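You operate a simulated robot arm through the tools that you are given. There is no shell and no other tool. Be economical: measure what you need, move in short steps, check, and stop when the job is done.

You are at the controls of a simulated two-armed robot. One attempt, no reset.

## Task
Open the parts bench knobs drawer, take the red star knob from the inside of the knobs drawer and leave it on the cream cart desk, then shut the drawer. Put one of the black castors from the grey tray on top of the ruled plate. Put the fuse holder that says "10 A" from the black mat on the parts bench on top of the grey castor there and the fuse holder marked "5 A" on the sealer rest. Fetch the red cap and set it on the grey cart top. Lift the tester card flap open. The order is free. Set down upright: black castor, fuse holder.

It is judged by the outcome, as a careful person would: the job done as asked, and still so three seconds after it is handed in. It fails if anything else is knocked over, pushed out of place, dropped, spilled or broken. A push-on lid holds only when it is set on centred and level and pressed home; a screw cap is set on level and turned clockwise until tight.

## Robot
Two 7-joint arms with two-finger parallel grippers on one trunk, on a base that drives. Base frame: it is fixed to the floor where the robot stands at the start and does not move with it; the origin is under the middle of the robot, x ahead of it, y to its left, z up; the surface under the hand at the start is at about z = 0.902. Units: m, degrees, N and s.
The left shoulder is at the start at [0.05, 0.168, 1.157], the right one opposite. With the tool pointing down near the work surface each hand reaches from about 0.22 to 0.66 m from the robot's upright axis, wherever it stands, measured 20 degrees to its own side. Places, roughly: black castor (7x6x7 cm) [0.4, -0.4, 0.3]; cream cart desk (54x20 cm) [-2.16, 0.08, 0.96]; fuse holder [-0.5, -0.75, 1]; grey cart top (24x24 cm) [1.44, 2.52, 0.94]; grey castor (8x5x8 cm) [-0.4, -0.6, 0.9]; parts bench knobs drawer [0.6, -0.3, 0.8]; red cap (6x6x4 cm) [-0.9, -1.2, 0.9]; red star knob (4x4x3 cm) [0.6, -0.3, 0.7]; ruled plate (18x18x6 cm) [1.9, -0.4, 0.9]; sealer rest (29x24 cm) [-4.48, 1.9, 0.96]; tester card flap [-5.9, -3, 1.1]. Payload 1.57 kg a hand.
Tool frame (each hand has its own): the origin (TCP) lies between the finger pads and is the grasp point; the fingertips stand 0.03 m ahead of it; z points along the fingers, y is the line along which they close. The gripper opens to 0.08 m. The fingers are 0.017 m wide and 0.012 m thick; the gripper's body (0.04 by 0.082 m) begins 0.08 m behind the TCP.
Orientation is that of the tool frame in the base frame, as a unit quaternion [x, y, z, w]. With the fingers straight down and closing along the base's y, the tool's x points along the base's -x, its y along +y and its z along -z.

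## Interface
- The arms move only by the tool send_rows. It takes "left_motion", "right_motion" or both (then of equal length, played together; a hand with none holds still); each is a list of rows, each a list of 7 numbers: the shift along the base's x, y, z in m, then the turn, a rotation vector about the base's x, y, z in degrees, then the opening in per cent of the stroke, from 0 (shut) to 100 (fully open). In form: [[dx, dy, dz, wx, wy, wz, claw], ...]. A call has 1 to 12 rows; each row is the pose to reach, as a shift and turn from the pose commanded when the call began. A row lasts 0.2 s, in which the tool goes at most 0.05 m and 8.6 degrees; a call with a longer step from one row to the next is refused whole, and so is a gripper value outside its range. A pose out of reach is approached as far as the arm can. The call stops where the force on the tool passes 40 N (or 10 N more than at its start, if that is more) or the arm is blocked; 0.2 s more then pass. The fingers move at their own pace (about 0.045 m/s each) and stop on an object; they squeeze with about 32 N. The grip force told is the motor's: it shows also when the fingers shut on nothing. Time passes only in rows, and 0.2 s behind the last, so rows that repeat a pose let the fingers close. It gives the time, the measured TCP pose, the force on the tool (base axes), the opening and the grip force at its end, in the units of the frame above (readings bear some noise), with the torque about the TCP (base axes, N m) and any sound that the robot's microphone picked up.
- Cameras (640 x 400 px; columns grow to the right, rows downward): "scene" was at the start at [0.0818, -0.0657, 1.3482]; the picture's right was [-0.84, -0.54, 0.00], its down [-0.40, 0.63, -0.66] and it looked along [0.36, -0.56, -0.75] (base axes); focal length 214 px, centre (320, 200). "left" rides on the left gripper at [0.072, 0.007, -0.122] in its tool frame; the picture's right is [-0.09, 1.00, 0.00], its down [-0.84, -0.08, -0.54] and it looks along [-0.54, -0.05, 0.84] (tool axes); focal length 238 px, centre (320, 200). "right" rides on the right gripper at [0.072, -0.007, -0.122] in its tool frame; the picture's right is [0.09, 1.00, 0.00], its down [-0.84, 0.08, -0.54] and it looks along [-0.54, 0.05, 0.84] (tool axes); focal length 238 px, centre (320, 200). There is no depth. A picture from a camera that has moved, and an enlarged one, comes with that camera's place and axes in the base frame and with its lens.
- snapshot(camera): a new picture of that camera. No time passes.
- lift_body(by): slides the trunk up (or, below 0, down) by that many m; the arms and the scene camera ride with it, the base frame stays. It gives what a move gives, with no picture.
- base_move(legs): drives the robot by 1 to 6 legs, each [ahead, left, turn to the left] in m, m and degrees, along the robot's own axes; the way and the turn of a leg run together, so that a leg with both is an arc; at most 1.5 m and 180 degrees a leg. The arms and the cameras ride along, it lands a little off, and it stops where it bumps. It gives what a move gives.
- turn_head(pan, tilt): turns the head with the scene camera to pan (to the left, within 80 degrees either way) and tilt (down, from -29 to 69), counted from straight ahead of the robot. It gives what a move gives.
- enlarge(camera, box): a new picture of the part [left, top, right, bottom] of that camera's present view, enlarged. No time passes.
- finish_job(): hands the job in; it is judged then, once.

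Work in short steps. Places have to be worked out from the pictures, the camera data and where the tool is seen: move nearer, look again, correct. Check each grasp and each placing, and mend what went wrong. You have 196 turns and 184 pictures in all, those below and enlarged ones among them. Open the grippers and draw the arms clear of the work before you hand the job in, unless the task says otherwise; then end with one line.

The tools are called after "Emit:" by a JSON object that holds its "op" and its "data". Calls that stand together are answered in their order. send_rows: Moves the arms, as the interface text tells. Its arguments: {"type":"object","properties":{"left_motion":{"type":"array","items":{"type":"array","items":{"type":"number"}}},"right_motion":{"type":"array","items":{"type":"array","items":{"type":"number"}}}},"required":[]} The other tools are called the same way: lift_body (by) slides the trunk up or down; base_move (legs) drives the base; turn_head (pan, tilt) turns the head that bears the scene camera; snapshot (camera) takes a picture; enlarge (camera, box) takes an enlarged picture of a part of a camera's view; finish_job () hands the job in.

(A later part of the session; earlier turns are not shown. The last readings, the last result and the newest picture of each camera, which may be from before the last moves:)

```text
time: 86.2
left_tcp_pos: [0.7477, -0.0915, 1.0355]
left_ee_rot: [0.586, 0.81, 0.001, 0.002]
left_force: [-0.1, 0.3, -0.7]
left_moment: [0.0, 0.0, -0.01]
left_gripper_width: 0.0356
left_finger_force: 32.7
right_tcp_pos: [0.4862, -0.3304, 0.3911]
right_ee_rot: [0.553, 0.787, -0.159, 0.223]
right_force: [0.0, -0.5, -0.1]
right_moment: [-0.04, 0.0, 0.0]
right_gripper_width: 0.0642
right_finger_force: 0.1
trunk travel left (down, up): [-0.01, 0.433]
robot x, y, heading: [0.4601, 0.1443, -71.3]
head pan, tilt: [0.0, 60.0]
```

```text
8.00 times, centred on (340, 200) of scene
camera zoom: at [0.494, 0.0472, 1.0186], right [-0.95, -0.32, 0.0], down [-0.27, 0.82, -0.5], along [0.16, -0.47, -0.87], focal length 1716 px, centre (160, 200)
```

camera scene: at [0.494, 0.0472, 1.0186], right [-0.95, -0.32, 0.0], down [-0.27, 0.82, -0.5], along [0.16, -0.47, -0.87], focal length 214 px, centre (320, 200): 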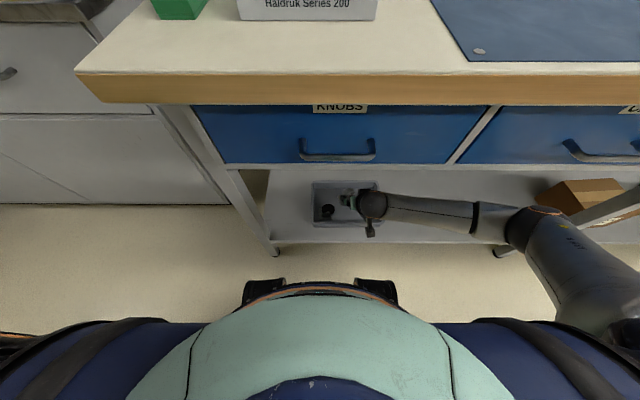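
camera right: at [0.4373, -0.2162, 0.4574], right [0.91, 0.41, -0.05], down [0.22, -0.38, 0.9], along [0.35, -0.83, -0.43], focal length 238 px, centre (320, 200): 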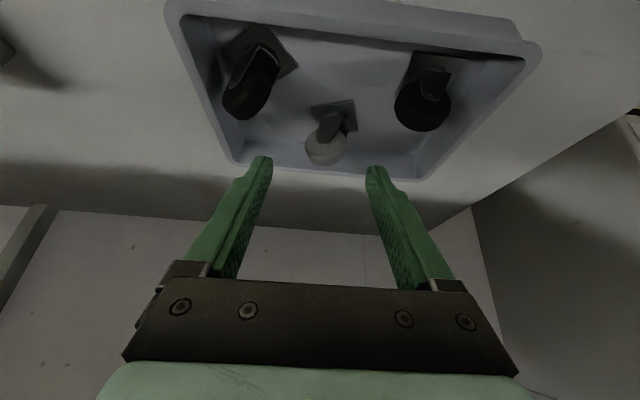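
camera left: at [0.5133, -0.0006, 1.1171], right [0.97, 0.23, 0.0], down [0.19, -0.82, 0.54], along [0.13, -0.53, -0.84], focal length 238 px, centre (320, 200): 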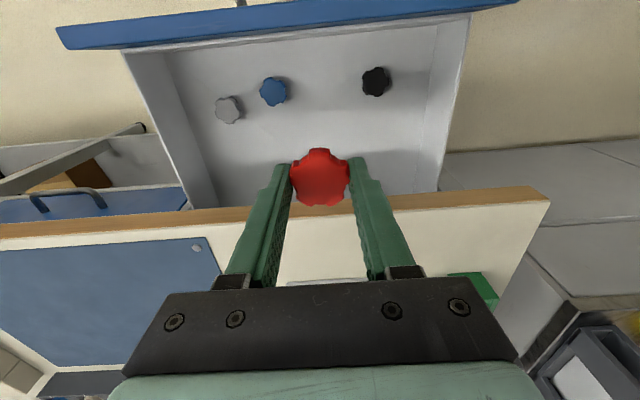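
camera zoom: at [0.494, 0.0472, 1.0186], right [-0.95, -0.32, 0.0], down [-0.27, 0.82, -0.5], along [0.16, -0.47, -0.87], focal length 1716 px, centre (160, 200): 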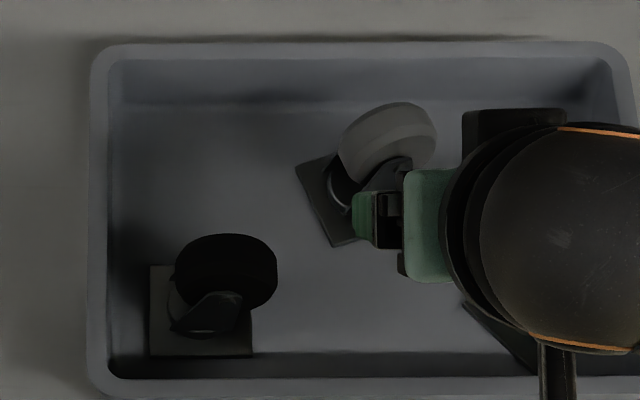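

The wheel rolls along my lateral axis with good clearance. I'll go to a pre-approach in front of and above it.

Emit:
{"op": "send_rows", "data": {"right_motion": [[0.027, 0.016, -0.01, 0, 0, 0, 82], [0.055, 0.033, -0.02, 0, 0, 0, 82], [0.082, 0.049, -0.03, 0, 0, 0, 82]]}}

Emit:
{"op": "snapshot", "data": {"camera": "right"}}

```text
time: 87.0
left_tcp_pos: [0.7465, -0.0908, 1.0367]
left_ee_rot: [0.585, 0.811, 0.0, 0.002]
left_force: [0.5, -0.2, -0.4]
left_moment: [0.03, 0.02, 0.0]
left_gripper_width: 0.0354
left_finger_force: 32.1
right_tcp_pos: [0.5683, -0.2805, 0.3621]
right_ee_rot: [0.554, 0.787, -0.157, 0.222]
right_force: [0.0, -0.4, 0.0]
right_moment: [-0.01, 0.01, 0.02]
right_gripper_width: 0.0659
right_finger_force: 0.1
trunk travel left (down, up): [-0.01, 0.433]
robot x, y, heading: [0.4599, 0.1489, -71.5]
head pan, tilt: [0.0, 60.0]
```

```text
128 pictures are left
camera right: at [0.5195, -0.1658, 0.4279], right [0.91, 0.41, -0.05], down [0.22, -0.38, 0.9], along [0.35, -0.83, -0.43], focal length 238 px, centre (320, 200)
```

right: 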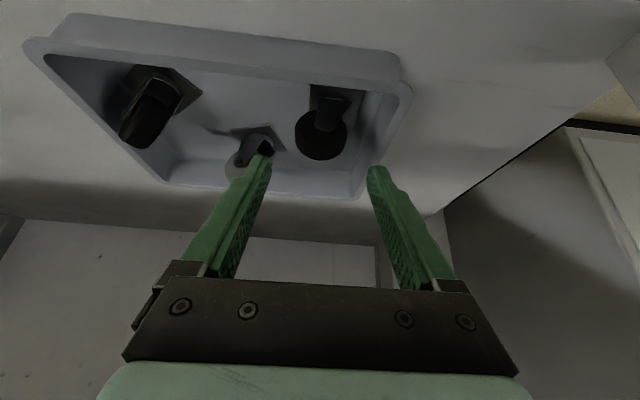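

Wheel centre is refined to (0.589, -0.335, 0.266) and the y alignment is good. I'll descend along the axis with a 60 mm opening.

Emit:
{"op": "send_rows", "data": {"right_motion": [[0.004, -0.011, -0.019, 0, 0, 0, 76], [0.008, -0.021, -0.037, 0, 0, 0, 76], [0.012, -0.032, -0.055, 0, 0, 0, 76], [0.016, -0.042, -0.072, 0, 0, 0, 76], [0.0195, -0.052, -0.086, 0, 0, 0, 76]]}}

Emit:
{"op": "snapshot", "data": {"camera": "right"}}

```text
time: 88.2
left_tcp_pos: [0.7473, -0.0904, 1.0353]
left_ee_rot: [0.586, 0.81, 0.001, 0.001]
left_force: [0.7, -0.5, -0.5]
left_moment: [0.0, 0.01, 0.02]
left_gripper_width: 0.0353
left_finger_force: 31.4
right_tcp_pos: [0.5871, -0.3343, 0.2759]
right_ee_rot: [0.555, 0.786, -0.159, 0.222]
right_force: [-0.7, -0.1, 0.1]
right_moment: [-0.03, -0.01, 0.02]
right_gripper_width: 0.0608
right_finger_force: 0.1
trunk travel left (down, up): [-0.01, 0.433]
robot x, y, heading: [0.4596, 0.1471, -71.5]
head pan, tilt: [0.0, 60.0]
```

```text
127 pictures are left
camera right: at [0.5385, -0.2197, 0.3408], right [0.91, 0.41, -0.05], down [0.22, -0.38, 0.9], along [0.35, -0.83, -0.43], focal length 238 px, centre (320, 200)
```

right: 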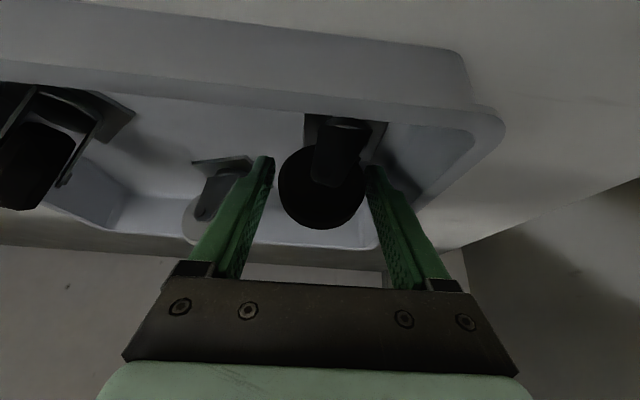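

The wheel is centred between the pads. Closing.

Emit:
{"op": "send_rows", "data": {"right_motion": [[0, 0, 0, 0, 0, 0, 0], [0, 0, 0, 0, 0, 0, 0], [0, 0, 0, 0, 0, 0, 0], [0, 0, 0, 0, 0, 0, 0], [0, 0, 0.02, 0, 0, 0, 0], [0, 0, 0.04, 0, 0, 0, 0]]}}

Emit:
{"op": "snapshot", "data": {"camera": "right"}}

```text
time: 89.6
left_tcp_pos: [0.7487, -0.091, 1.0369]
left_ee_rot: [0.586, 0.811, 0.002, 0.001]
left_force: [0.0, -0.2, -0.3]
left_moment: [-0.03, 0.0, -0.02]
left_gripper_width: 0.0356
left_finger_force: 32.3
right_tcp_pos: [0.5878, -0.335, 0.3161]
right_ee_rot: [0.554, 0.787, -0.158, 0.221]
right_force: [-0.3, 0.2, -1.6]
right_moment: [-0.06, 0.0, 0.0]
right_gripper_width: 0.049
right_finger_force: 31.7
trunk travel left (down, up): [-0.01, 0.433]
robot x, y, heading: [0.4599, 0.1501, -71.5]
head pan, tilt: [0.0, 60.0]
```

```text
126 pictures are left
camera right: at [0.5389, -0.2192, 0.382], right [0.91, 0.41, -0.05], down [0.22, -0.38, 0.9], along [0.35, -0.83, -0.43], focal length 238 px, centre (320, 200)
```

right: 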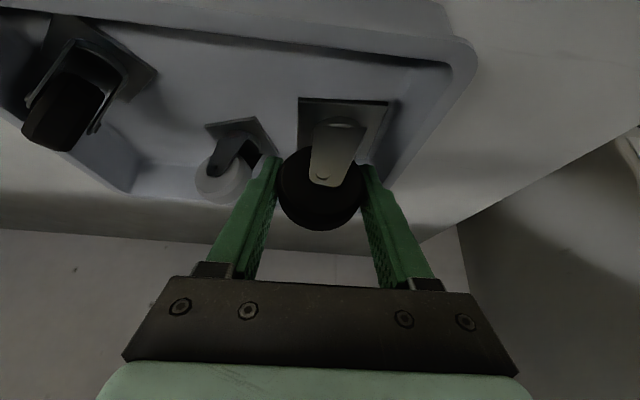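

The castor is held (49 mm). I'll lift a bit more, then back straight out from under the bench and raise the trunk.

Emit:
{"op": "send_rows", "data": {"right_motion": [[0, 0, 0.03, 0, 0, 0, 0], [0, 0, 0.06, 0, 0, 0, 0], [0, 0, 0.09, 0, 0, 0, 0]]}}

Emit:
{"op": "base_move", "data": {"legs": [[-0.4, 0, 0]]}}

Emit:
{"op": "lift_body", "data": {"by": 0.35}}

Emit:
{"op": "turn_head", "data": {"pan": 55, "tilt": 25}}

Emit:
{"op": "snapshot", "data": {"camera": "scene"}}

```text
time: 90.4
left_tcp_pos: [0.7476, -0.0875, 1.0334]
left_ee_rot: [0.585, 0.811, 0.0, 0.002]
left_force: [0.4, 0.2, -0.3]
left_moment: [0.0, 0.0, 0.01]
left_gripper_width: 0.0355
left_finger_force: 31.9
right_tcp_pos: [0.5846, -0.3158, 0.3906]
right_ee_rot: [0.552, 0.793, -0.149, 0.209]
right_force: [-0.3, -0.1, -1.3]
right_moment: [-0.02, 0.0, -0.01]
right_gripper_width: 0.0493
right_finger_force: 32.1
trunk travel left (down, up): [-0.01, 0.433]
robot x, y, heading: [0.4614, 0.1505, -71.5]
head pan, tilt: [0.0, 60.0]
```

```text
time: 92.8
left_tcp_pos: [0.6217, 0.2874, 1.036]
left_ee_rot: [0.584, 0.812, 0.0, 0.002]
left_force: [-0.1, -0.8, 0.3]
left_moment: [0.03, 0.01, -0.03]
left_gripper_width: 0.0355
left_finger_force: 32.0
right_tcp_pos: [0.4634, 0.0426, 0.4067]
right_ee_rot: [0.552, 0.788, -0.157, 0.222]
right_force: [-0.6, -0.3, -2.1]
right_moment: [-0.03, -0.02, 0.0]
right_gripper_width: 0.0489
right_finger_force: 32.0
trunk travel left (down, up): [-0.01, 0.433]
robot x, y, heading: [0.3324, 0.5275, -71.1]
head pan, tilt: [0.0, 60.0]
```

```text
time: 96.3
left_tcp_pos: [0.6229, 0.2865, 1.3865]
left_ee_rot: [0.585, 0.811, 0.001, 0.002]
left_force: [-0.2, 0.9, 0.4]
left_moment: [0.0, 0.02, 0.01]
left_gripper_width: 0.0353
left_finger_force: 32.0
right_tcp_pos: [0.4627, 0.0435, 0.7568]
right_ee_rot: [0.552, 0.788, -0.157, 0.222]
right_force: [-0.3, -1.0, -1.6]
right_moment: [0.0, -0.01, -0.01]
right_gripper_width: 0.0489
right_finger_force: 32.1
trunk travel left (down, up): [-0.36, 0.083]
robot x, y, heading: [0.3326, 0.5246, -71.4]
head pan, tilt: [0.0, 60.0]
```

```text
time: 97.5
left_tcp_pos: [0.6218, 0.2872, 1.3866]
left_ee_rot: [0.584, 0.812, 0.0, 0.002]
left_force: [-0.2, -0.2, -0.4]
left_moment: [0.0, 0.01, -0.01]
left_gripper_width: 0.0352
left_finger_force: 32.3
right_tcp_pos: [0.4631, 0.0425, 0.7569]
right_ee_rot: [0.552, 0.788, -0.157, 0.221]
right_force: [-0.5, -0.2, -0.5]
right_moment: [-0.01, -0.02, 0.0]
right_gripper_width: 0.0488
right_finger_force: 32.5
trunk travel left (down, up): [-0.36, 0.083]
robot x, y, heading: [0.3316, 0.5234, -71.2]
head pan, tilt: [55.0, 25.0]
```

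```text
125 pictures are left
camera scene: at [0.4347, 0.4616, 1.4186], right [-0.28, -0.96, 0.0], down [-0.41, 0.12, -0.91], along [0.87, -0.26, -0.42], focal length 214 px, centre (320, 200)
```

scene: 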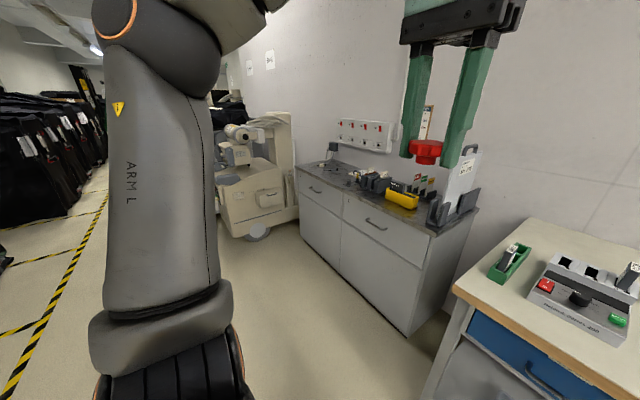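

I'll zoom on the counter to find the ruled plate.

Emit:
{"op": "enlarge", "data": {"camera": "scene", "box": [285, 130, 485, 255]}}

```text
3.20 times, centred on (385, 192) of scene
camera zoom: at [0.4347, 0.4616, 1.4186], right [-0.28, -0.96, 0.0], down [-0.41, 0.12, -0.91], along [0.87, -0.26, -0.42], focal length 686 px, centre (112, 224)
```

zoom: 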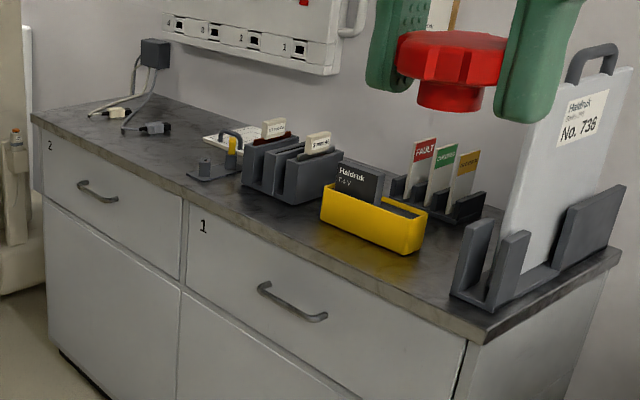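

The ruled plate seems to be the white lined plate near (1.84, -0.26). I'll raise the castor hand and drive sideways left along the counter, then look.

Emit:
{"op": "send_rows", "data": {"right_motion": [[-0.01, 0.03, 0.04, 0, 0, 0, 0], [-0.02, 0.05, 0.08, 0, 0, 0, 0], [-0.025, 0.07, 0.12, 0, 0, 0, 0], [-0.025, 0.07, 0.16, 0, 0, 0, 0], [-0.025, 0.07, 0.2, 0, 0, 0, 0], [-0.025, 0.07, 0.24, 0, 0, 0, 0]]}}

Emit:
{"op": "base_move", "data": {"legs": [[0, 1.15, 0], [0.25, 0, 0]]}}

Emit:
{"op": "turn_head", "data": {"pan": 5, "tilt": 40}}

Emit:
{"op": "snapshot", "data": {"camera": "scene"}}

```text
refused: row 1 steps farther than a row can; nothing moved
```

```text
time: 109.3
left_tcp_pos: [1.785, 0.4049, 1.386]
left_ee_rot: [0.593, 0.806, 0.001, 0.002]
left_force: [0.2, 0.4, -1.0]
left_moment: [0.01, 0.04, 0.03]
left_gripper_width: 0.0348
left_finger_force: 32.4
right_tcp_pos: [1.6208, 0.1644, 0.7571]
right_ee_rot: [0.56, 0.782, -0.16, 0.221]
right_force: [-0.3, 0.0, -2.4]
right_moment: [0.01, -0.03, 0.0]
right_gripper_width: 0.0489
right_finger_force: 31.8
trunk travel left (down, up): [-0.36, 0.083]
robot x, y, heading: [1.5009, 0.6532, -72.4]
head pan, tilt: [55.0, 25.0]
```

```text
time: 110.5
left_tcp_pos: [1.7847, 0.406, 1.3875]
left_ee_rot: [0.592, 0.806, 0.002, 0.002]
left_force: [0.0, -0.3, -0.2]
left_moment: [-0.02, -0.02, 0.02]
left_gripper_width: 0.0346
left_finger_force: 31.2
right_tcp_pos: [1.6205, 0.1663, 0.7565]
right_ee_rot: [0.561, 0.782, -0.16, 0.22]
right_force: [-0.4, 0.1, -1.9]
right_moment: [0.02, 0.02, 0.02]
right_gripper_width: 0.0491
right_finger_force: 32.3
trunk travel left (down, up): [-0.36, 0.083]
robot x, y, heading: [1.5006, 0.6479, -72.2]
head pan, tilt: [5.0, 40.0]
```

```text
123 pictures are left
camera scene: at [1.5452, 0.5327, 1.3953], right [-0.92, -0.38, 0.0], down [-0.25, 0.59, -0.77], along [0.29, -0.71, -0.64], focal length 214 px, centre (320, 200)
```

scene: 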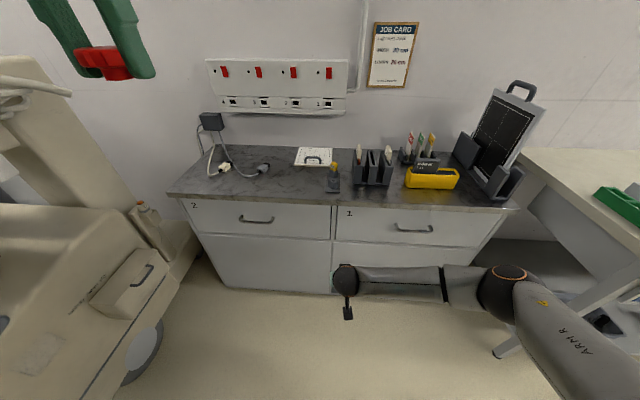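

The counter is in view. I'll zoom on the plate.

Emit:
{"op": "enlarge", "data": {"camera": "scene", "box": [265, 130, 405, 217]}}

Emit:
{"op": "enlarge", "data": {"camera": "scene", "box": [60, 20, 180, 95]}}

```text
4.57 times, centred on (335, 174) of scene
camera zoom: at [1.5452, 0.5327, 1.3953], right [-0.92, -0.38, 0.0], down [-0.25, 0.59, -0.77], along [0.29, -0.71, -0.64], focal length 980 px, centre (251, 321)
```

zoom: 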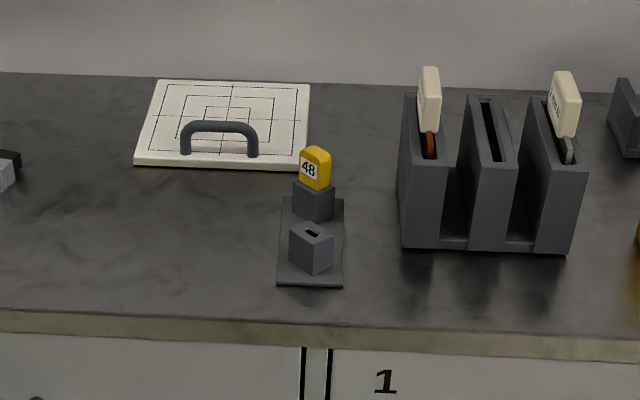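

```text
5.33 times, centred on (120, 58) of scene
camera zoom: at [1.5452, 0.5327, 1.3953], right [-0.92, -0.38, 0.0], down [-0.25, 0.59, -0.77], along [0.29, -0.71, -0.64], focal length 1144 px, centre (1387, 960)
```

zoom: 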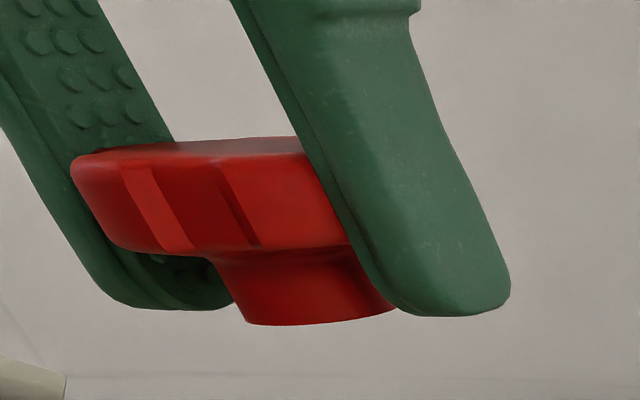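

The plate centre is about (1.91, -0.285), top z about 0.915, with its handle near the front edge. I'll raise the castor (trunk and arm), shift left, and approach.

Emit:
{"op": "lift_body", "data": {"by": 0.08}}

Emit:
{"op": "send_rows", "data": {"right_motion": [[0, 0, 0.042, 0, 0, 0, 0], [0, 0, 0.084, 0, 0, 0, 0], [0, 0, 0.126, 0, 0, 0, 0], [0, 0, 0.168, 0, 0, 0, 0], [0, 0, 0.21, 0, 0, 0, 0], [0, 0, 0.25, 0, 0, 0, 0], [0, 0, 0.28, 0, 0, 0, 0]]}}

Emit:
{"op": "base_move", "data": {"legs": [[0, 0.13, 0], [0.25, 0, 0.4]]}}

Emit:
{"op": "snapshot", "data": {"camera": "scene"}}

Emit:
{"op": "snapshot", "data": {"camera": "right"}}

```text
time: 111.6
left_tcp_pos: [1.7827, 0.4062, 1.4661]
left_ee_rot: [0.592, 0.806, 0.0, 0.001]
left_force: [-0.1, 0.0, -1.5]
left_moment: [-0.03, 0.0, 0.02]
left_gripper_width: 0.0349
left_finger_force: 32.0
right_tcp_pos: [1.6204, 0.1646, 0.8375]
right_ee_rot: [0.561, 0.782, -0.161, 0.22]
right_force: [-0.4, -0.1, -1.7]
right_moment: [-0.03, -0.01, 0.03]
right_gripper_width: 0.049
right_finger_force: 31.9
trunk travel left (down, up): [-0.44, 0.003]
robot x, y, heading: [1.4978, 0.6516, -72.4]
head pan, tilt: [5.0, 40.0]
```

```text
time: 113.2
left_tcp_pos: [1.7835, 0.4065, 1.4668]
left_ee_rot: [0.592, 0.806, 0.001, 0.002]
left_force: [0.1, 0.0, 0.0]
left_moment: [-0.02, 0.03, -0.02]
left_gripper_width: 0.0348
left_finger_force: 31.8
right_tcp_pos: [1.6217, 0.1645, 1.1173]
right_ee_rot: [0.561, 0.782, -0.159, 0.22]
right_force: [0.6, -0.3, -1.8]
right_moment: [0.0, -0.04, 0.01]
right_gripper_width: 0.049
right_finger_force: 31.8
trunk travel left (down, up): [-0.44, 0.003]
robot x, y, heading: [1.5048, 0.6487, -72.6]
head pan, tilt: [5.0, 40.0]
```

```text
time: 116.4
left_tcp_pos: [1.9839, 0.2072, 1.4668]
left_ee_rot: [0.59, 0.807, 0.001, 0.002]
left_force: [0.1, 0.6, -0.5]
left_moment: [-0.01, -0.01, -0.02]
left_gripper_width: 0.035
left_finger_force: 32.2
right_tcp_pos: [1.8225, -0.0354, 1.1161]
right_ee_rot: [0.559, 0.784, -0.16, 0.22]
right_force: [0.4, 0.0, -1.9]
right_moment: [0.0, -0.02, 0.0]
right_gripper_width: 0.0488
right_finger_force: 32.3
trunk travel left (down, up): [-0.44, 0.003]
robot x, y, heading: [1.6986, 0.4512, -72.3]
head pan, tilt: [5.0, 40.0]
```

```text
120 pictures are left
camera scene: at [1.7442, 0.3321, 1.4752], right [-0.92, -0.39, 0.0], down [-0.25, 0.59, -0.77], along [0.3, -0.71, -0.64], focal length 214 px, centre (320, 200)
```

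scene: 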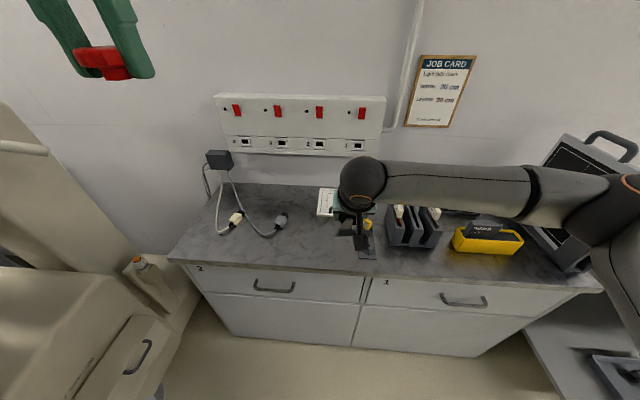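

```text
119 pictures are left
camera right: at [1.7754, 0.0796, 1.1828], right [0.92, 0.4, -0.05], down [0.21, -0.38, 0.9], along [0.34, -0.84, -0.43], focal length 238 px, centre (320, 200)
```

right: 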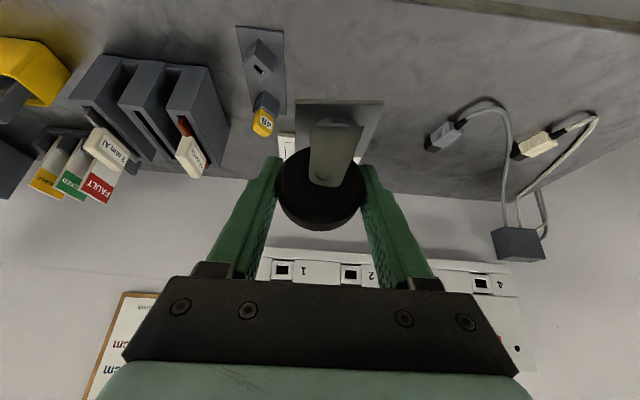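

The wrist hides the plate from the head camera, so I'll use the left wrist camera for verification. Driving 0.14 m closer and then extending.

Emit:
{"op": "base_move", "data": {"legs": [[0.14, 0, 0]]}}

Emit:
{"op": "snapshot", "data": {"camera": "left"}}

```text
time: 117.8
left_tcp_pos: [2.0267, 0.0738, 1.4662]
left_ee_rot: [0.591, 0.807, 0.001, 0.001]
left_force: [1.3, -0.3, -0.7]
left_moment: [0.04, 0.0, -0.01]
left_gripper_width: 0.0348
left_finger_force: 31.4
right_tcp_pos: [1.8652, -0.1692, 1.1169]
right_ee_rot: [0.559, 0.783, -0.159, 0.221]
right_force: [0.4, -0.5, -1.4]
right_moment: [0.0, -0.03, 0.05]
right_gripper_width: 0.0488
right_finger_force: 32.6
trunk travel left (down, up): [-0.44, 0.003]
robot x, y, heading: [1.7422, 0.3207, -72.3]
head pan, tilt: [5.0, 40.0]
```

```text
118 pictures are left
camera left: at [2.0103, 0.1433, 1.5882], right [0.98, 0.21, 0.0], down [0.18, -0.82, 0.54], along [0.12, -0.53, -0.84], focal length 238 px, centre (320, 200)
```

left: 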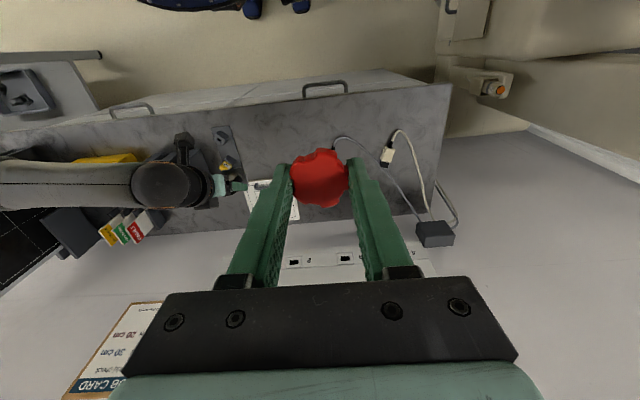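

I'll move the left hand left for a clearer view while extending the castor over the plate.

Emit:
{"op": "send_rows", "data": {"left_motion": [[0.025, 0.008, 0, 0, 0, 0, 0], [0.05, 0.016, 0, 0, 0, 0, 0], [0.075, 0.024, 0, 0, 0, 0, 0], [0.1, 0.032, 0, 0, 0, 0, 0]], "right_motion": [[0.009, -0.033, 0, 0, 0, 0, 0], [0.018, -0.066, 0, 0, 0, 0, 0], [0.027, -0.1, 0, 0, 0, 0, 0], [0.037, -0.133, 0, 0, 0, 0, 0]]}}

Emit:
{"op": "enlarge", "data": {"camera": "left", "box": [130, 110, 290, 210]}}

Emit:
{"op": "snapshot", "data": {"camera": "right"}}

```text
time: 118.8
left_tcp_pos: [2.1236, 0.0758, 1.4447]
left_ee_rot: [0.59, 0.807, 0.0, 0.001]
left_force: [-0.3, -0.5, 0.1]
left_moment: [0.03, 0.05, -0.02]
left_gripper_width: 0.0347
left_finger_force: 31.6
left hand out of reach, approached as far as the arm can: row 1, 2, 3, 4
right_tcp_pos: [1.9003, -0.3005, 1.1138]
right_ee_rot: [0.559, 0.783, -0.16, 0.22]
right_force: [0.2, 0.6, -1.2]
right_moment: [0.01, 0.01, -0.03]
right_gripper_width: 0.0488
right_finger_force: 32.0
trunk travel left (down, up): [-0.44, 0.003]
robot x, y, heading: [1.7425, 0.3171, -72.1]
head pan, tilt: [5.0, 40.0]
```

```text
4.00 times, centred on (210, 160) of left
camera zoom: at [2.107, 0.1461, 1.5666], right [0.98, 0.21, 0.0], down [0.18, -0.82, 0.54], along [0.12, -0.53, -0.84], focal length 953 px, centre (760, 360)
```

zoom: 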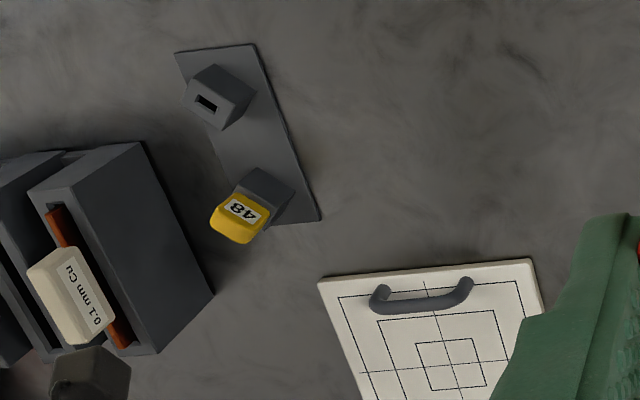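

```text
116 pictures are left
camera right: at [1.8532, -0.1851, 1.1812], right [0.92, 0.4, -0.05], down [0.22, -0.38, 0.9], along [0.34, -0.83, -0.43], focal length 238 px, centre (320, 200)
```

right: 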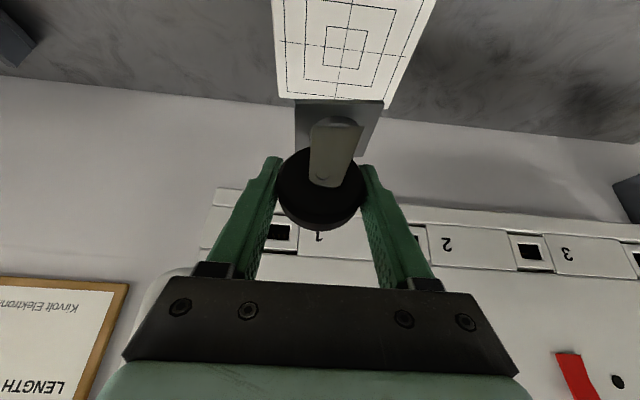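

From the two wrist cameras the ruled plate centre is (1.943, -0.351) with its top at z ≈ 0.871. I'll drive 6 cm ahead and re-measure.

Emit:
{"op": "base_move", "data": {"legs": [[0.06, 0, 0]]}}

Emit:
{"op": "snapshot", "data": {"camera": "right"}}

```text
time: 119.7
left_tcp_pos: [2.1406, 0.0193, 1.4454]
left_ee_rot: [0.591, 0.807, 0.0, 0.002]
left_force: [0.9, -0.2, -1.2]
left_moment: [0.0, 0.0, 0.04]
left_gripper_width: 0.0348
left_finger_force: 31.8
right_tcp_pos: [1.9183, -0.358, 1.1155]
right_ee_rot: [0.559, 0.783, -0.16, 0.221]
right_force: [-0.4, -0.6, -1.9]
right_moment: [-0.01, -0.03, 0.0]
right_gripper_width: 0.0489
right_finger_force: 31.9
trunk travel left (down, up): [-0.44, 0.003]
robot x, y, heading: [1.7593, 0.2574, -72.3]
head pan, tilt: [5.0, 40.0]
```

```text
115 pictures are left
camera right: at [1.8714, -0.2422, 1.1813], right [0.92, 0.4, -0.05], down [0.22, -0.38, 0.9], along [0.34, -0.83, -0.43], focal length 238 px, centre (320, 200)
```

right: 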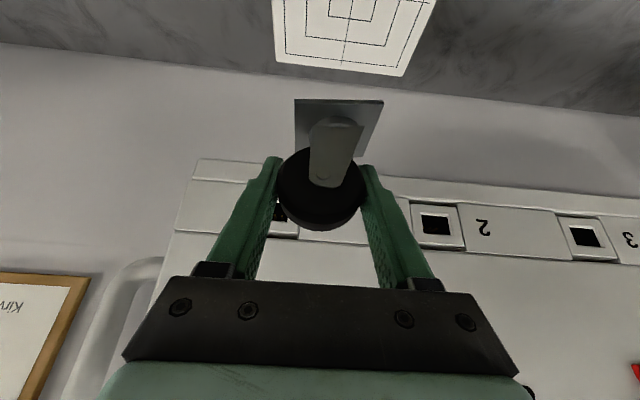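

The castor base sits at about (1.931, -0.358) in plan. I'll shift 1.5 cm, lower the trunk 0.13, and check.

Emit:
{"op": "send_rows", "data": {"right_motion": [[0.015, -0.008, 0, 0, 0, 0, 0]]}}

Emit:
{"op": "lift_body", "data": {"by": -0.13}}

Emit:
{"op": "snapshot", "data": {"camera": "right"}}

Emit:
{"op": "snapshot", "data": {"camera": "left"}}

```text
time: 120.1
left_tcp_pos: [2.1409, 0.0194, 1.4449]
left_ee_rot: [0.59, 0.807, -0.001, 0.002]
left_force: [0.8, 0.1, 0.3]
left_moment: [0.01, 0.03, -0.02]
left_gripper_width: 0.0348
left_finger_force: 32.6
right_tcp_pos: [1.9347, -0.3645, 1.116]
right_ee_rot: [0.559, 0.783, -0.158, 0.221]
right_force: [0.5, 0.1, -1.5]
right_moment: [0.05, 0.03, -0.01]
right_gripper_width: 0.049
right_finger_force: 32.0
trunk travel left (down, up): [-0.44, 0.003]
robot x, y, heading: [1.7585, 0.2598, -72.2]
head pan, tilt: [5.0, 40.0]
```

```text
time: 121.7
left_tcp_pos: [2.1394, 0.0185, 1.3149]
left_ee_rot: [0.591, 0.807, 0.001, 0.003]
left_force: [-0.2, -0.5, -0.2]
left_moment: [0.03, 0.02, 0.0]
left_gripper_width: 0.0348
left_finger_force: 31.8
right_tcp_pos: [1.9329, -0.3652, 0.9857]
right_ee_rot: [0.558, 0.783, -0.16, 0.221]
right_force: [0.4, 0.1, -2.1]
right_moment: [-0.02, -0.05, 0.0]
right_gripper_width: 0.0491
right_finger_force: 31.4
trunk travel left (down, up): [-0.31, 0.133]
robot x, y, heading: [1.7625, 0.2607, -72.5]
head pan, tilt: [5.0, 40.0]
```

```text
114 pictures are left
camera right: at [1.8858, -0.2496, 1.0526], right [0.92, 0.4, -0.05], down [0.21, -0.38, 0.9], along [0.34, -0.84, -0.43], focal length 238 px, centre (320, 200)
```

right: 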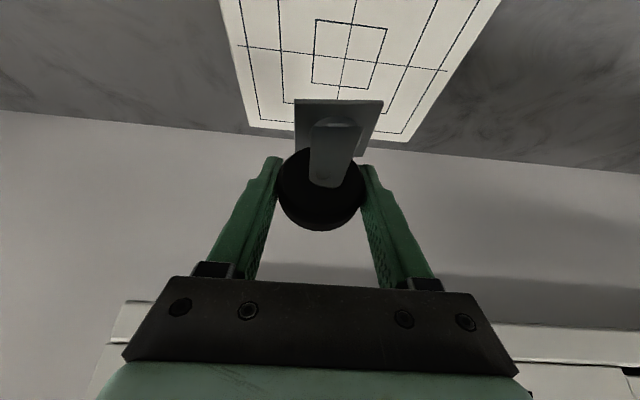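

```text
113 pictures are left
camera left: at [2.1238, 0.0898, 1.4372], right [0.98, 0.21, 0.0], down [0.18, -0.82, 0.54], along [0.12, -0.53, -0.84], focal length 238 px, centre (320, 200)
```

left: 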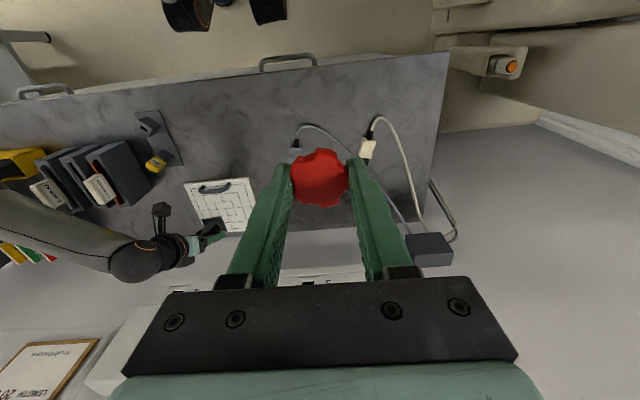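

The castor is over the plate centre behind the handle. I'll lower 4 cm by trunk, then feel for contact in small arm steps.

Emit:
{"op": "lift_body", "data": {"by": -0.04}}

Emit:
{"op": "send_rows", "data": {"right_motion": [[0, 0, -0.008, 0, 0, 0, 0], [0, 0, -0.014, 0, 0, 0, 0]]}}

Emit:
{"op": "snapshot", "data": {"camera": "right"}}

```text
time: 122.5
left_tcp_pos: [2.1402, 0.021, 1.2753]
left_ee_rot: [0.59, 0.807, 0.001, 0.003]
left_force: [-0.7, -0.4, -0.6]
left_moment: [-0.04, -0.02, -0.02]
left_gripper_width: 0.0348
left_finger_force: 32.4
right_tcp_pos: [1.9335, -0.3645, 0.9473]
right_ee_rot: [0.559, 0.783, -0.159, 0.221]
right_force: [-0.5, 0.5, -2.3]
right_moment: [0.0, 0.04, 0.01]
right_gripper_width: 0.0487
right_finger_force: 32.1
trunk travel left (down, up): [-0.27, 0.173]
robot x, y, heading: [1.76, 0.2602, -72.2]
head pan, tilt: [5.0, 40.0]
```

```text
time: 123.1
left_tcp_pos: [2.1407, 0.0191, 1.2759]
left_ee_rot: [0.59, 0.807, 0.0, 0.002]
left_force: [0.0, -0.5, -0.2]
left_moment: [-0.03, 0.02, 0.02]
left_gripper_width: 0.0349
left_finger_force: 32.2
right_tcp_pos: [1.9339, -0.3652, 0.9326]
right_ee_rot: [0.558, 0.783, -0.16, 0.222]
right_force: [-0.6, -0.2, -1.7]
right_moment: [-0.02, -0.02, 0.0]
right_gripper_width: 0.049
right_finger_force: 31.9
trunk travel left (down, up): [-0.27, 0.173]
robot x, y, heading: [1.7593, 0.2592, -72.2]
head pan, tilt: [5.0, 40.0]
```

```text
112 pictures are left
camera right: at [1.886, -0.2493, 0.9983], right [0.92, 0.4, -0.05], down [0.21, -0.38, 0.9], along [0.34, -0.84, -0.43], focal length 238 px, centre (320, 200)
```

right: 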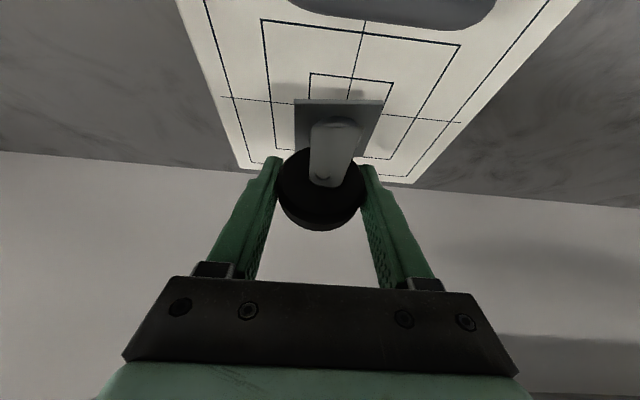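

There's still a gap to the plate. I'll continue down in small steps until contact.

Emit:
{"op": "send_rows", "data": {"right_motion": [[0, 0, -0.006, 0, 0, 0, 0], [0, 0, -0.012, 0, 0, 0, 0]]}}

Emit:
{"op": "send_rows", "data": {"right_motion": [[0, 0, -0.005, 0, 0, 0, 0]]}}

Emit:
{"op": "snapshot", "data": {"camera": "right"}}

```text
time: 123.7
left_tcp_pos: [2.1396, 0.0192, 1.2741]
left_ee_rot: [0.59, 0.807, 0.001, 0.002]
left_force: [1.0, 0.0, 0.0]
left_moment: [0.0, -0.03, 0.01]
left_gripper_width: 0.0346
left_finger_force: 31.9
right_tcp_pos: [1.9329, -0.3649, 0.9197]
right_ee_rot: [0.558, 0.784, -0.159, 0.221]
right_force: [0.3, 0.4, -0.9]
right_moment: [-0.03, 0.01, 0.01]
right_gripper_width: 0.0488
right_finger_force: 32.1
trunk travel left (down, up): [-0.27, 0.173]
robot x, y, heading: [1.758, 0.2634, -72.1]
head pan, tilt: [5.0, 40.0]
```

```text
time: 124.1
left_tcp_pos: [2.1396, 0.0209, 1.2764]
left_ee_rot: [0.59, 0.807, 0.0, 0.004]
left_force: [-0.2, 0.1, -0.3]
left_moment: [-0.01, -0.03, 0.0]
left_gripper_width: 0.0349
left_finger_force: 31.7
right_tcp_pos: [1.932, -0.3649, 0.9195]
right_ee_rot: [0.558, 0.783, -0.16, 0.225]
right_force: [-2.1, 1.1, 13.3]
right_moment: [0.54, -0.19, 0.06]
right_gripper_width: 0.049
right_finger_force: 32.0
trunk travel left (down, up): [-0.27, 0.173]
robot x, y, heading: [1.7596, 0.2623, -72.4]
head pan, tilt: [5.0, 40.0]
```

```text
111 pictures are left
camera right: at [1.8856, -0.2488, 0.9852], right [0.92, 0.4, -0.05], down [0.21, -0.37, 0.9], along [0.34, -0.84, -0.43], focal length 238 px, centre (320, 200)
```

right: 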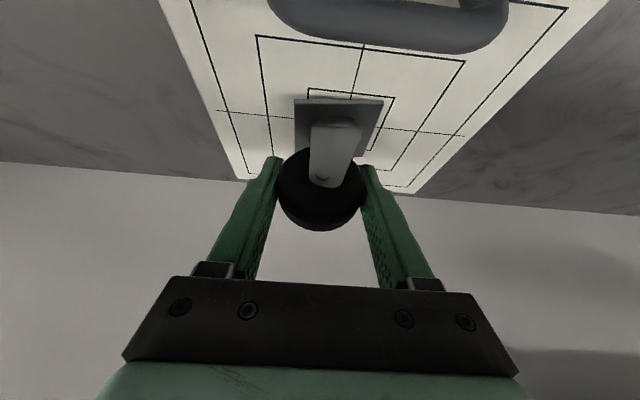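

Contact at 13 N, centred on the inner ring. I'll release and move straight up.

Emit:
{"op": "send_rows", "data": {"right_motion": [[0, 0, 0.001, 0, 0, 0, 20], [0, 0, 0.001, 0, 0, 0, 80], [0, 0, 0.001, 0, 0, 0, 80], [0, 0, 0.001, 0, 0, 0, 80], [0, 0, 0.03, 0, 0, 0, 80], [0, 0, 0.07, 0, 0, 0, 80], [0, 0, 0.11, 0, 0, 0, 80], [0, 0, 0.15, 0, 0, 0, 80]]}}

Emit:
{"op": "snapshot", "data": {"camera": "right"}}

```text
time: 125.9
left_tcp_pos: [2.1397, 0.0202, 1.275]
left_ee_rot: [0.591, 0.807, -0.001, 0.001]
left_force: [0.7, 0.4, -0.9]
left_moment: [-0.04, 0.0, -0.01]
left_gripper_width: 0.0348
left_finger_force: 32.0
right_tcp_pos: [1.9336, -0.3651, 1.0667]
right_ee_rot: [0.557, 0.784, -0.159, 0.221]
right_force: [-1.4, -0.5, 0.4]
right_moment: [-0.01, 0.0, -0.01]
right_gripper_width: 0.0642
right_finger_force: 0.0
trunk travel left (down, up): [-0.27, 0.173]
robot x, y, heading: [1.7606, 0.2629, -72.3]
head pan, tilt: [5.0, 40.0]
```

```text
110 pictures are left
camera right: at [1.8866, -0.2491, 1.1328], right [0.92, 0.4, -0.05], down [0.22, -0.38, 0.9], along [0.34, -0.84, -0.43], focal length 238 px, centre (320, 200)
```

right: 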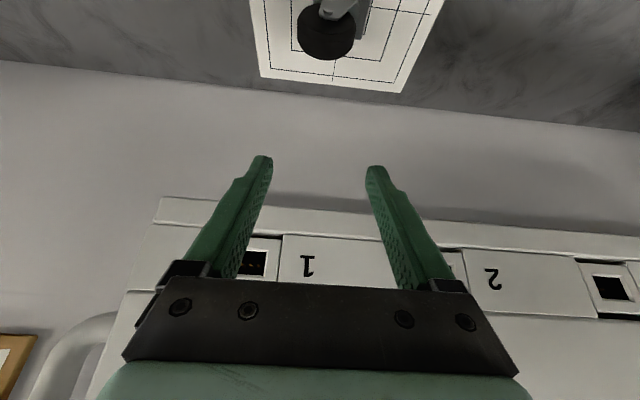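

The castor stands upright on the plate. I'll confirm while backing away, tucking in the right arm.

Emit:
{"op": "lift_body", "data": {"by": 0.12}}

Emit:
{"op": "base_move", "data": {"legs": [[-0.45, 0, 0]]}}

Emit:
{"op": "enlarge", "data": {"camera": "scene", "box": [220, 100, 480, 262]}}

```text
time: 127.4
left_tcp_pos: [2.14, 0.0198, 1.3961]
left_ee_rot: [0.591, 0.807, -0.001, 0.002]
left_force: [-0.1, 0.1, -0.5]
left_moment: [-0.02, 0.0, -0.01]
left_gripper_width: 0.0346
left_finger_force: 32.2
right_tcp_pos: [1.9346, -0.3655, 1.1861]
right_ee_rot: [0.558, 0.783, -0.16, 0.221]
right_force: [0.0, 0.2, 0.7]
right_moment: [0.01, -0.01, -0.02]
right_gripper_width: 0.064
right_finger_force: 0.1
trunk travel left (down, up): [-0.39, 0.053]
robot x, y, heading: [1.761, 0.2621, -72.0]
head pan, tilt: [5.0, 40.0]
```

```text
time: 130.2
left_tcp_pos: [2.0016, 0.4532, 1.3951]
left_ee_rot: [0.588, 0.809, 0.0, 0.002]
left_force: [-0.2, 0.1, -0.2]
left_moment: [0.01, 0.03, 0.03]
left_gripper_width: 0.0349
left_finger_force: 31.9
right_tcp_pos: [1.7968, 0.0674, 1.1854]
right_ee_rot: [0.557, 0.784, -0.159, 0.222]
right_force: [-0.4, -0.4, 0.3]
right_moment: [-0.01, 0.01, 0.02]
right_gripper_width: 0.0644
right_finger_force: 0.1
trunk travel left (down, up): [-0.39, 0.053]
robot x, y, heading: [1.6211, 0.6884, -72.0]
head pan, tilt: [5.0, 40.0]
```

```text
2.46 times, centred on (350, 181) of scene
camera zoom: at [1.6657, 0.5753, 1.4254], right [-0.92, -0.39, 0.0], down [-0.25, 0.59, -0.77], along [0.3, -0.71, -0.64], focal length 528 px, centre (246, 247)
```

zoom: 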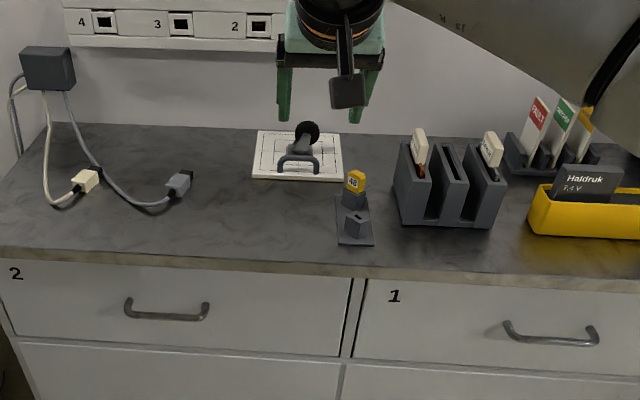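

The castor is in place. I'll retract the right arm to vertical near the body, then drive right along the bench toward the black mat.

Emit:
{"op": "send_rows", "data": {"right_motion": [[-0.015, 0.045, 0, 5, 1.7, 0, 80], [-0.03, 0.09, 0, 10, 3.3, 0, 80], [-0.045, 0.135, 0, 15, 5, 0, 80], [-0.06, 0.18, 0, 20, 6.6, 0, 80], [-0.074, 0.225, 0, 25, 8.3, 0, 80], [-0.085, 0.26, 0, 28.4, 9.4, 0, 80]]}}

Emit:
{"op": "base_move", "data": {"legs": [[-0.12, 0, 0], [0, -1.25, 0], [0, -1.15, 0]]}}

Emit:
{"op": "turn_head", "data": {"pan": 0, "tilt": 38}}

Emit:
{"op": "snapshot", "data": {"camera": "scene"}}

```text
time: 131.6
left_tcp_pos: [2.002, 0.4512, 1.3953]
left_ee_rot: [0.589, 0.808, 0.0, 0.003]
left_force: [-0.3, -0.3, 0.6]
left_moment: [-0.02, 0.0, -0.02]
left_gripper_width: 0.0345
left_finger_force: 32.2
right_tcp_pos: [1.7109, 0.3266, 1.1873]
right_ee_rot: [0.579, 0.815, -0.007, 0.015]
right_force: [-0.6, -0.6, 0.4]
right_moment: [-0.02, 0.01, 0.01]
right_gripper_width: 0.064
right_finger_force: 0.1
trunk travel left (down, up): [-0.39, 0.053]
robot x, y, heading: [1.6184, 0.688, -72.2]
head pan, tilt: [5.0, 40.0]
```

```text
time: 153.5
left_tcp_pos: [-0.3222, -0.1627, 1.395]
left_ee_rot: [0.593, 0.805, 0.001, 0.003]
left_force: [1.1, -1.0, 0.2]
left_moment: [0.01, 0.0, 0.0]
left_gripper_width: 0.035
left_finger_force: 31.9
right_tcp_pos: [-0.6142, -0.285, 1.1872]
right_ee_rot: [0.585, 0.811, -0.005, 0.013]
right_force: [-0.2, -0.3, -0.4]
right_moment: [-0.01, 0.0, 0.01]
right_gripper_width: 0.0643
right_finger_force: 0.1
trunk travel left (down, up): [-0.39, 0.053]
robot x, y, heading: [-0.7024, 0.0832, -72.9]
head pan, tilt: [5.0, 40.0]
```

```text
time: 154.2
left_tcp_pos: [-0.3207, -0.1622, 1.3956]
left_ee_rot: [0.594, 0.804, 0.0, 0.002]
left_force: [-0.5, -0.1, 0.2]
left_moment: [0.0, 0.0, -0.02]
left_gripper_width: 0.0347
left_finger_force: 32.0
right_tcp_pos: [-0.6131, -0.2854, 1.1881]
right_ee_rot: [0.585, 0.811, -0.007, 0.013]
right_force: [0.5, 0.5, 0.9]
right_moment: [0.0, -0.02, 0.04]
right_gripper_width: 0.0643
right_finger_force: 0.2
trunk travel left (down, up): [-0.39, 0.053]
robot x, y, heading: [-0.7019, 0.0786, -72.7]
head pan, tilt: [0.0, 38.0]
```

```text
108 pictures are left
camera scene: at [-0.6622, -0.0393, 1.4283], right [-0.96, -0.3, 0.0], down [-0.18, 0.59, -0.79], along [0.23, -0.75, -0.62], focal length 214 px, centre (320, 200)
```

scene: 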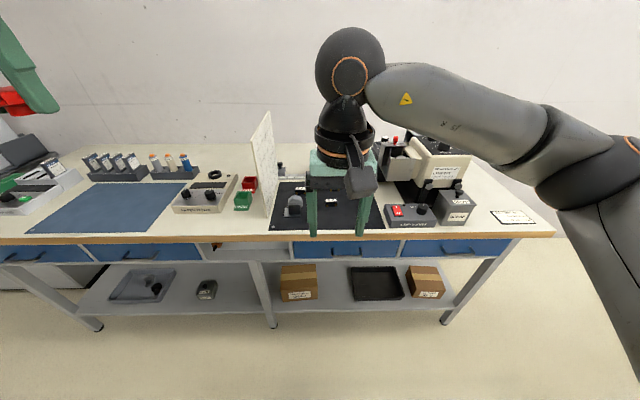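

The black mat lies right ahead. I'll zoom on it and look through the right hand camera.

Emit:
{"op": "enlarge", "data": {"camera": "scene", "box": [260, 160, 420, 260]}}

Emit:
{"op": "snapshot", "data": {"camera": "right"}}

Emit:
{"op": "enlarge", "data": {"camera": "scene", "box": [370, 125, 550, 238]}}

```text
4.00 times, centred on (340, 210) of scene
camera zoom: at [-0.6622, -0.0393, 1.4283], right [-0.96, -0.3, 0.0], down [-0.18, 0.59, -0.79], along [0.23, -0.75, -0.62], focal length 858 px, centre (240, 160)
```

zoom: 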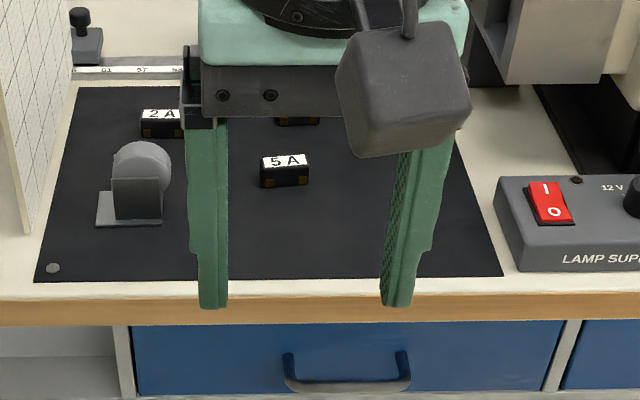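

```text
106 pictures are left
camera right: at [-0.6453, -0.2166, 1.3076], right [0.92, 0.4, 0.0], down [0.33, -0.75, 0.57], along [0.23, -0.52, -0.82], focal length 238 px, centre (320, 200)
```

right: 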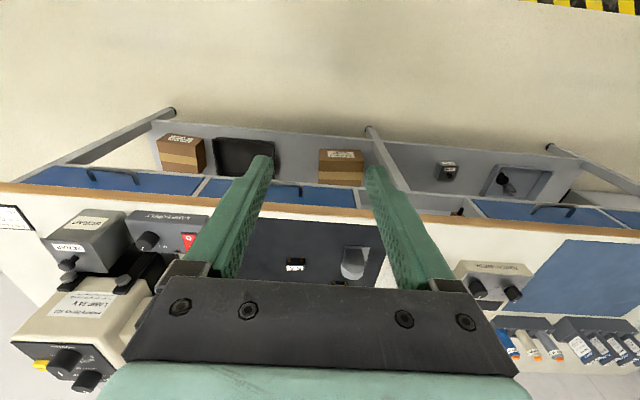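

```text
3.54 times, centred on (460, 182) of scene
camera zoom: at [-0.6622, -0.0393, 1.4283], right [-0.96, -0.3, 0.0], down [-0.18, 0.59, -0.79], along [0.23, -0.75, -0.62], focal length 759 px, centre (-176, 266)
```

zoom: 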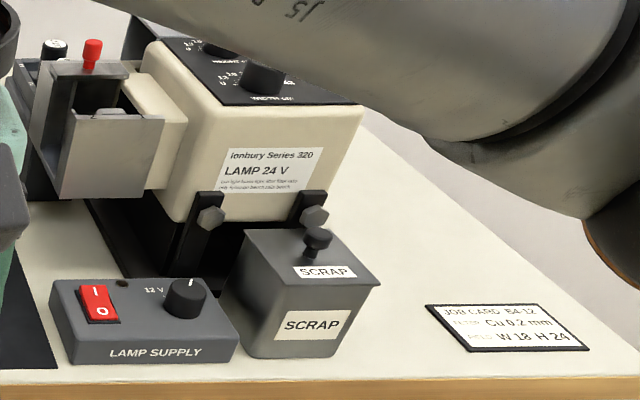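

I see the 5 A, 2 A, and a third holder partly hidden. I'll drive 0.3 m closer and look down with the right hand camera.

Emit:
{"op": "base_move", "data": {"legs": [[0.28, 0, 1]]}}

Emit:
{"op": "snapshot", "data": {"camera": "right"}}

Emit:
{"op": "snapshot", "data": {"camera": "scene"}}

```text
time: 156.2
left_tcp_pos: [-0.2298, -0.4275, 1.3947]
left_ee_rot: [0.587, 0.81, 0.0, 0.002]
left_force: [0.7, 0.1, -1.0]
left_moment: [-0.01, 0.02, 0.04]
left_gripper_width: 0.035
left_finger_force: 31.8
right_tcp_pos: [-0.52, -0.5542, 1.1895]
right_ee_rot: [0.577, 0.816, -0.006, 0.014]
right_force: [0.2, 0.2, -0.2]
right_moment: [-0.02, 0.03, 0.03]
right_gripper_width: 0.0639
right_finger_force: 0.0
trunk travel left (down, up): [-0.39, 0.053]
robot x, y, heading: [-0.6122, -0.1881, -71.6]
head pan, tilt: [0.0, 38.0]
```

```text
104 pictures are left
camera right: at [-0.553, -0.4869, 1.3075], right [0.91, 0.42, 0.0], down [0.34, -0.75, 0.57], along [0.24, -0.51, -0.82], focal length 238 px, centre (320, 200)
```

right: 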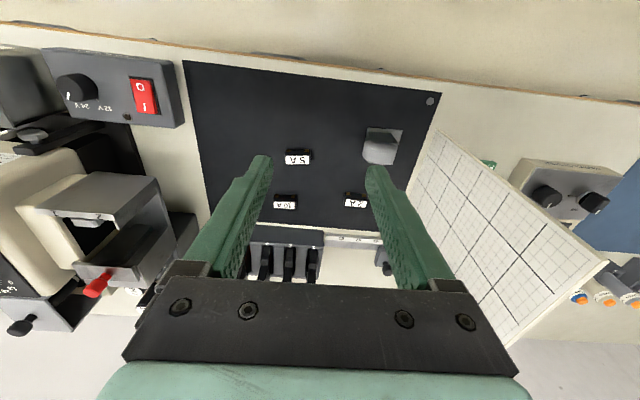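

```text
103 pictures are left
camera scene: at [-0.5732, -0.3101, 1.4282], right [-0.95, -0.31, 0.0], down [-0.19, 0.58, -0.79], along [0.25, -0.75, -0.62], focal length 214 px, centre (320, 200)
```

scene: 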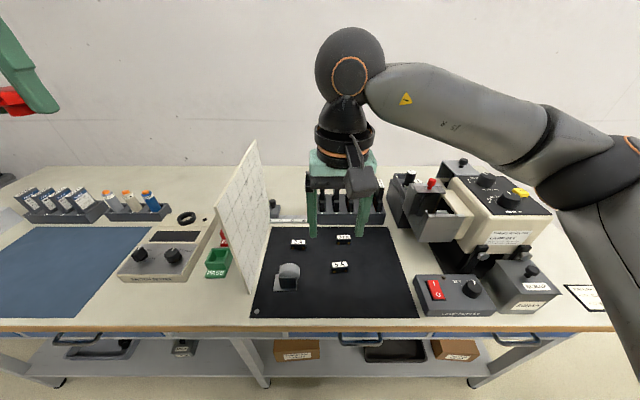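

I'll zoom on the fuses and the grey castor.

Emit:
{"op": "enlarge", "data": {"camera": "right", "box": [260, 120, 420, 220]}}

Emit:
{"op": "enlarge", "data": {"camera": "scene", "box": [260, 220, 372, 290]}}

```text
4.00 times, centred on (340, 170) of right
camera zoom: at [-0.553, -0.4869, 1.3075], right [0.91, 0.42, 0.0], down [0.34, -0.75, 0.57], along [0.24, -0.51, -0.82], focal length 953 px, centre (240, 320)
```

zoom: 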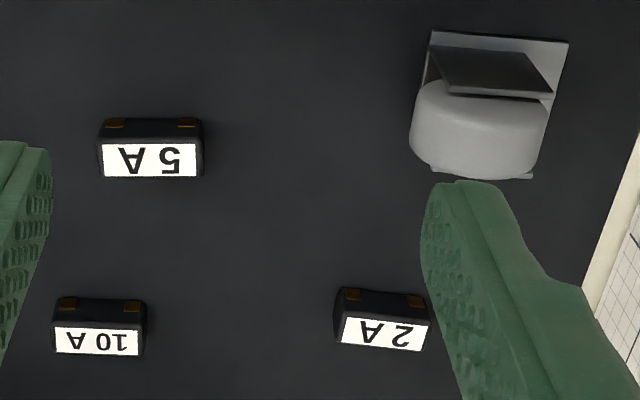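

```text
5.71 times, centred on (316, 255) of scene
camera zoom: at [-0.5732, -0.3101, 1.4282], right [-0.95, -0.31, 0.0], down [-0.19, 0.58, -0.79], along [0.25, -0.75, -0.62], focal length 1226 px, centre (343, -114)
```

zoom: 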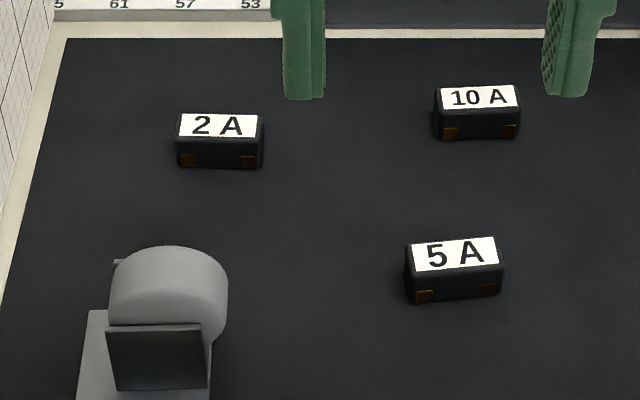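

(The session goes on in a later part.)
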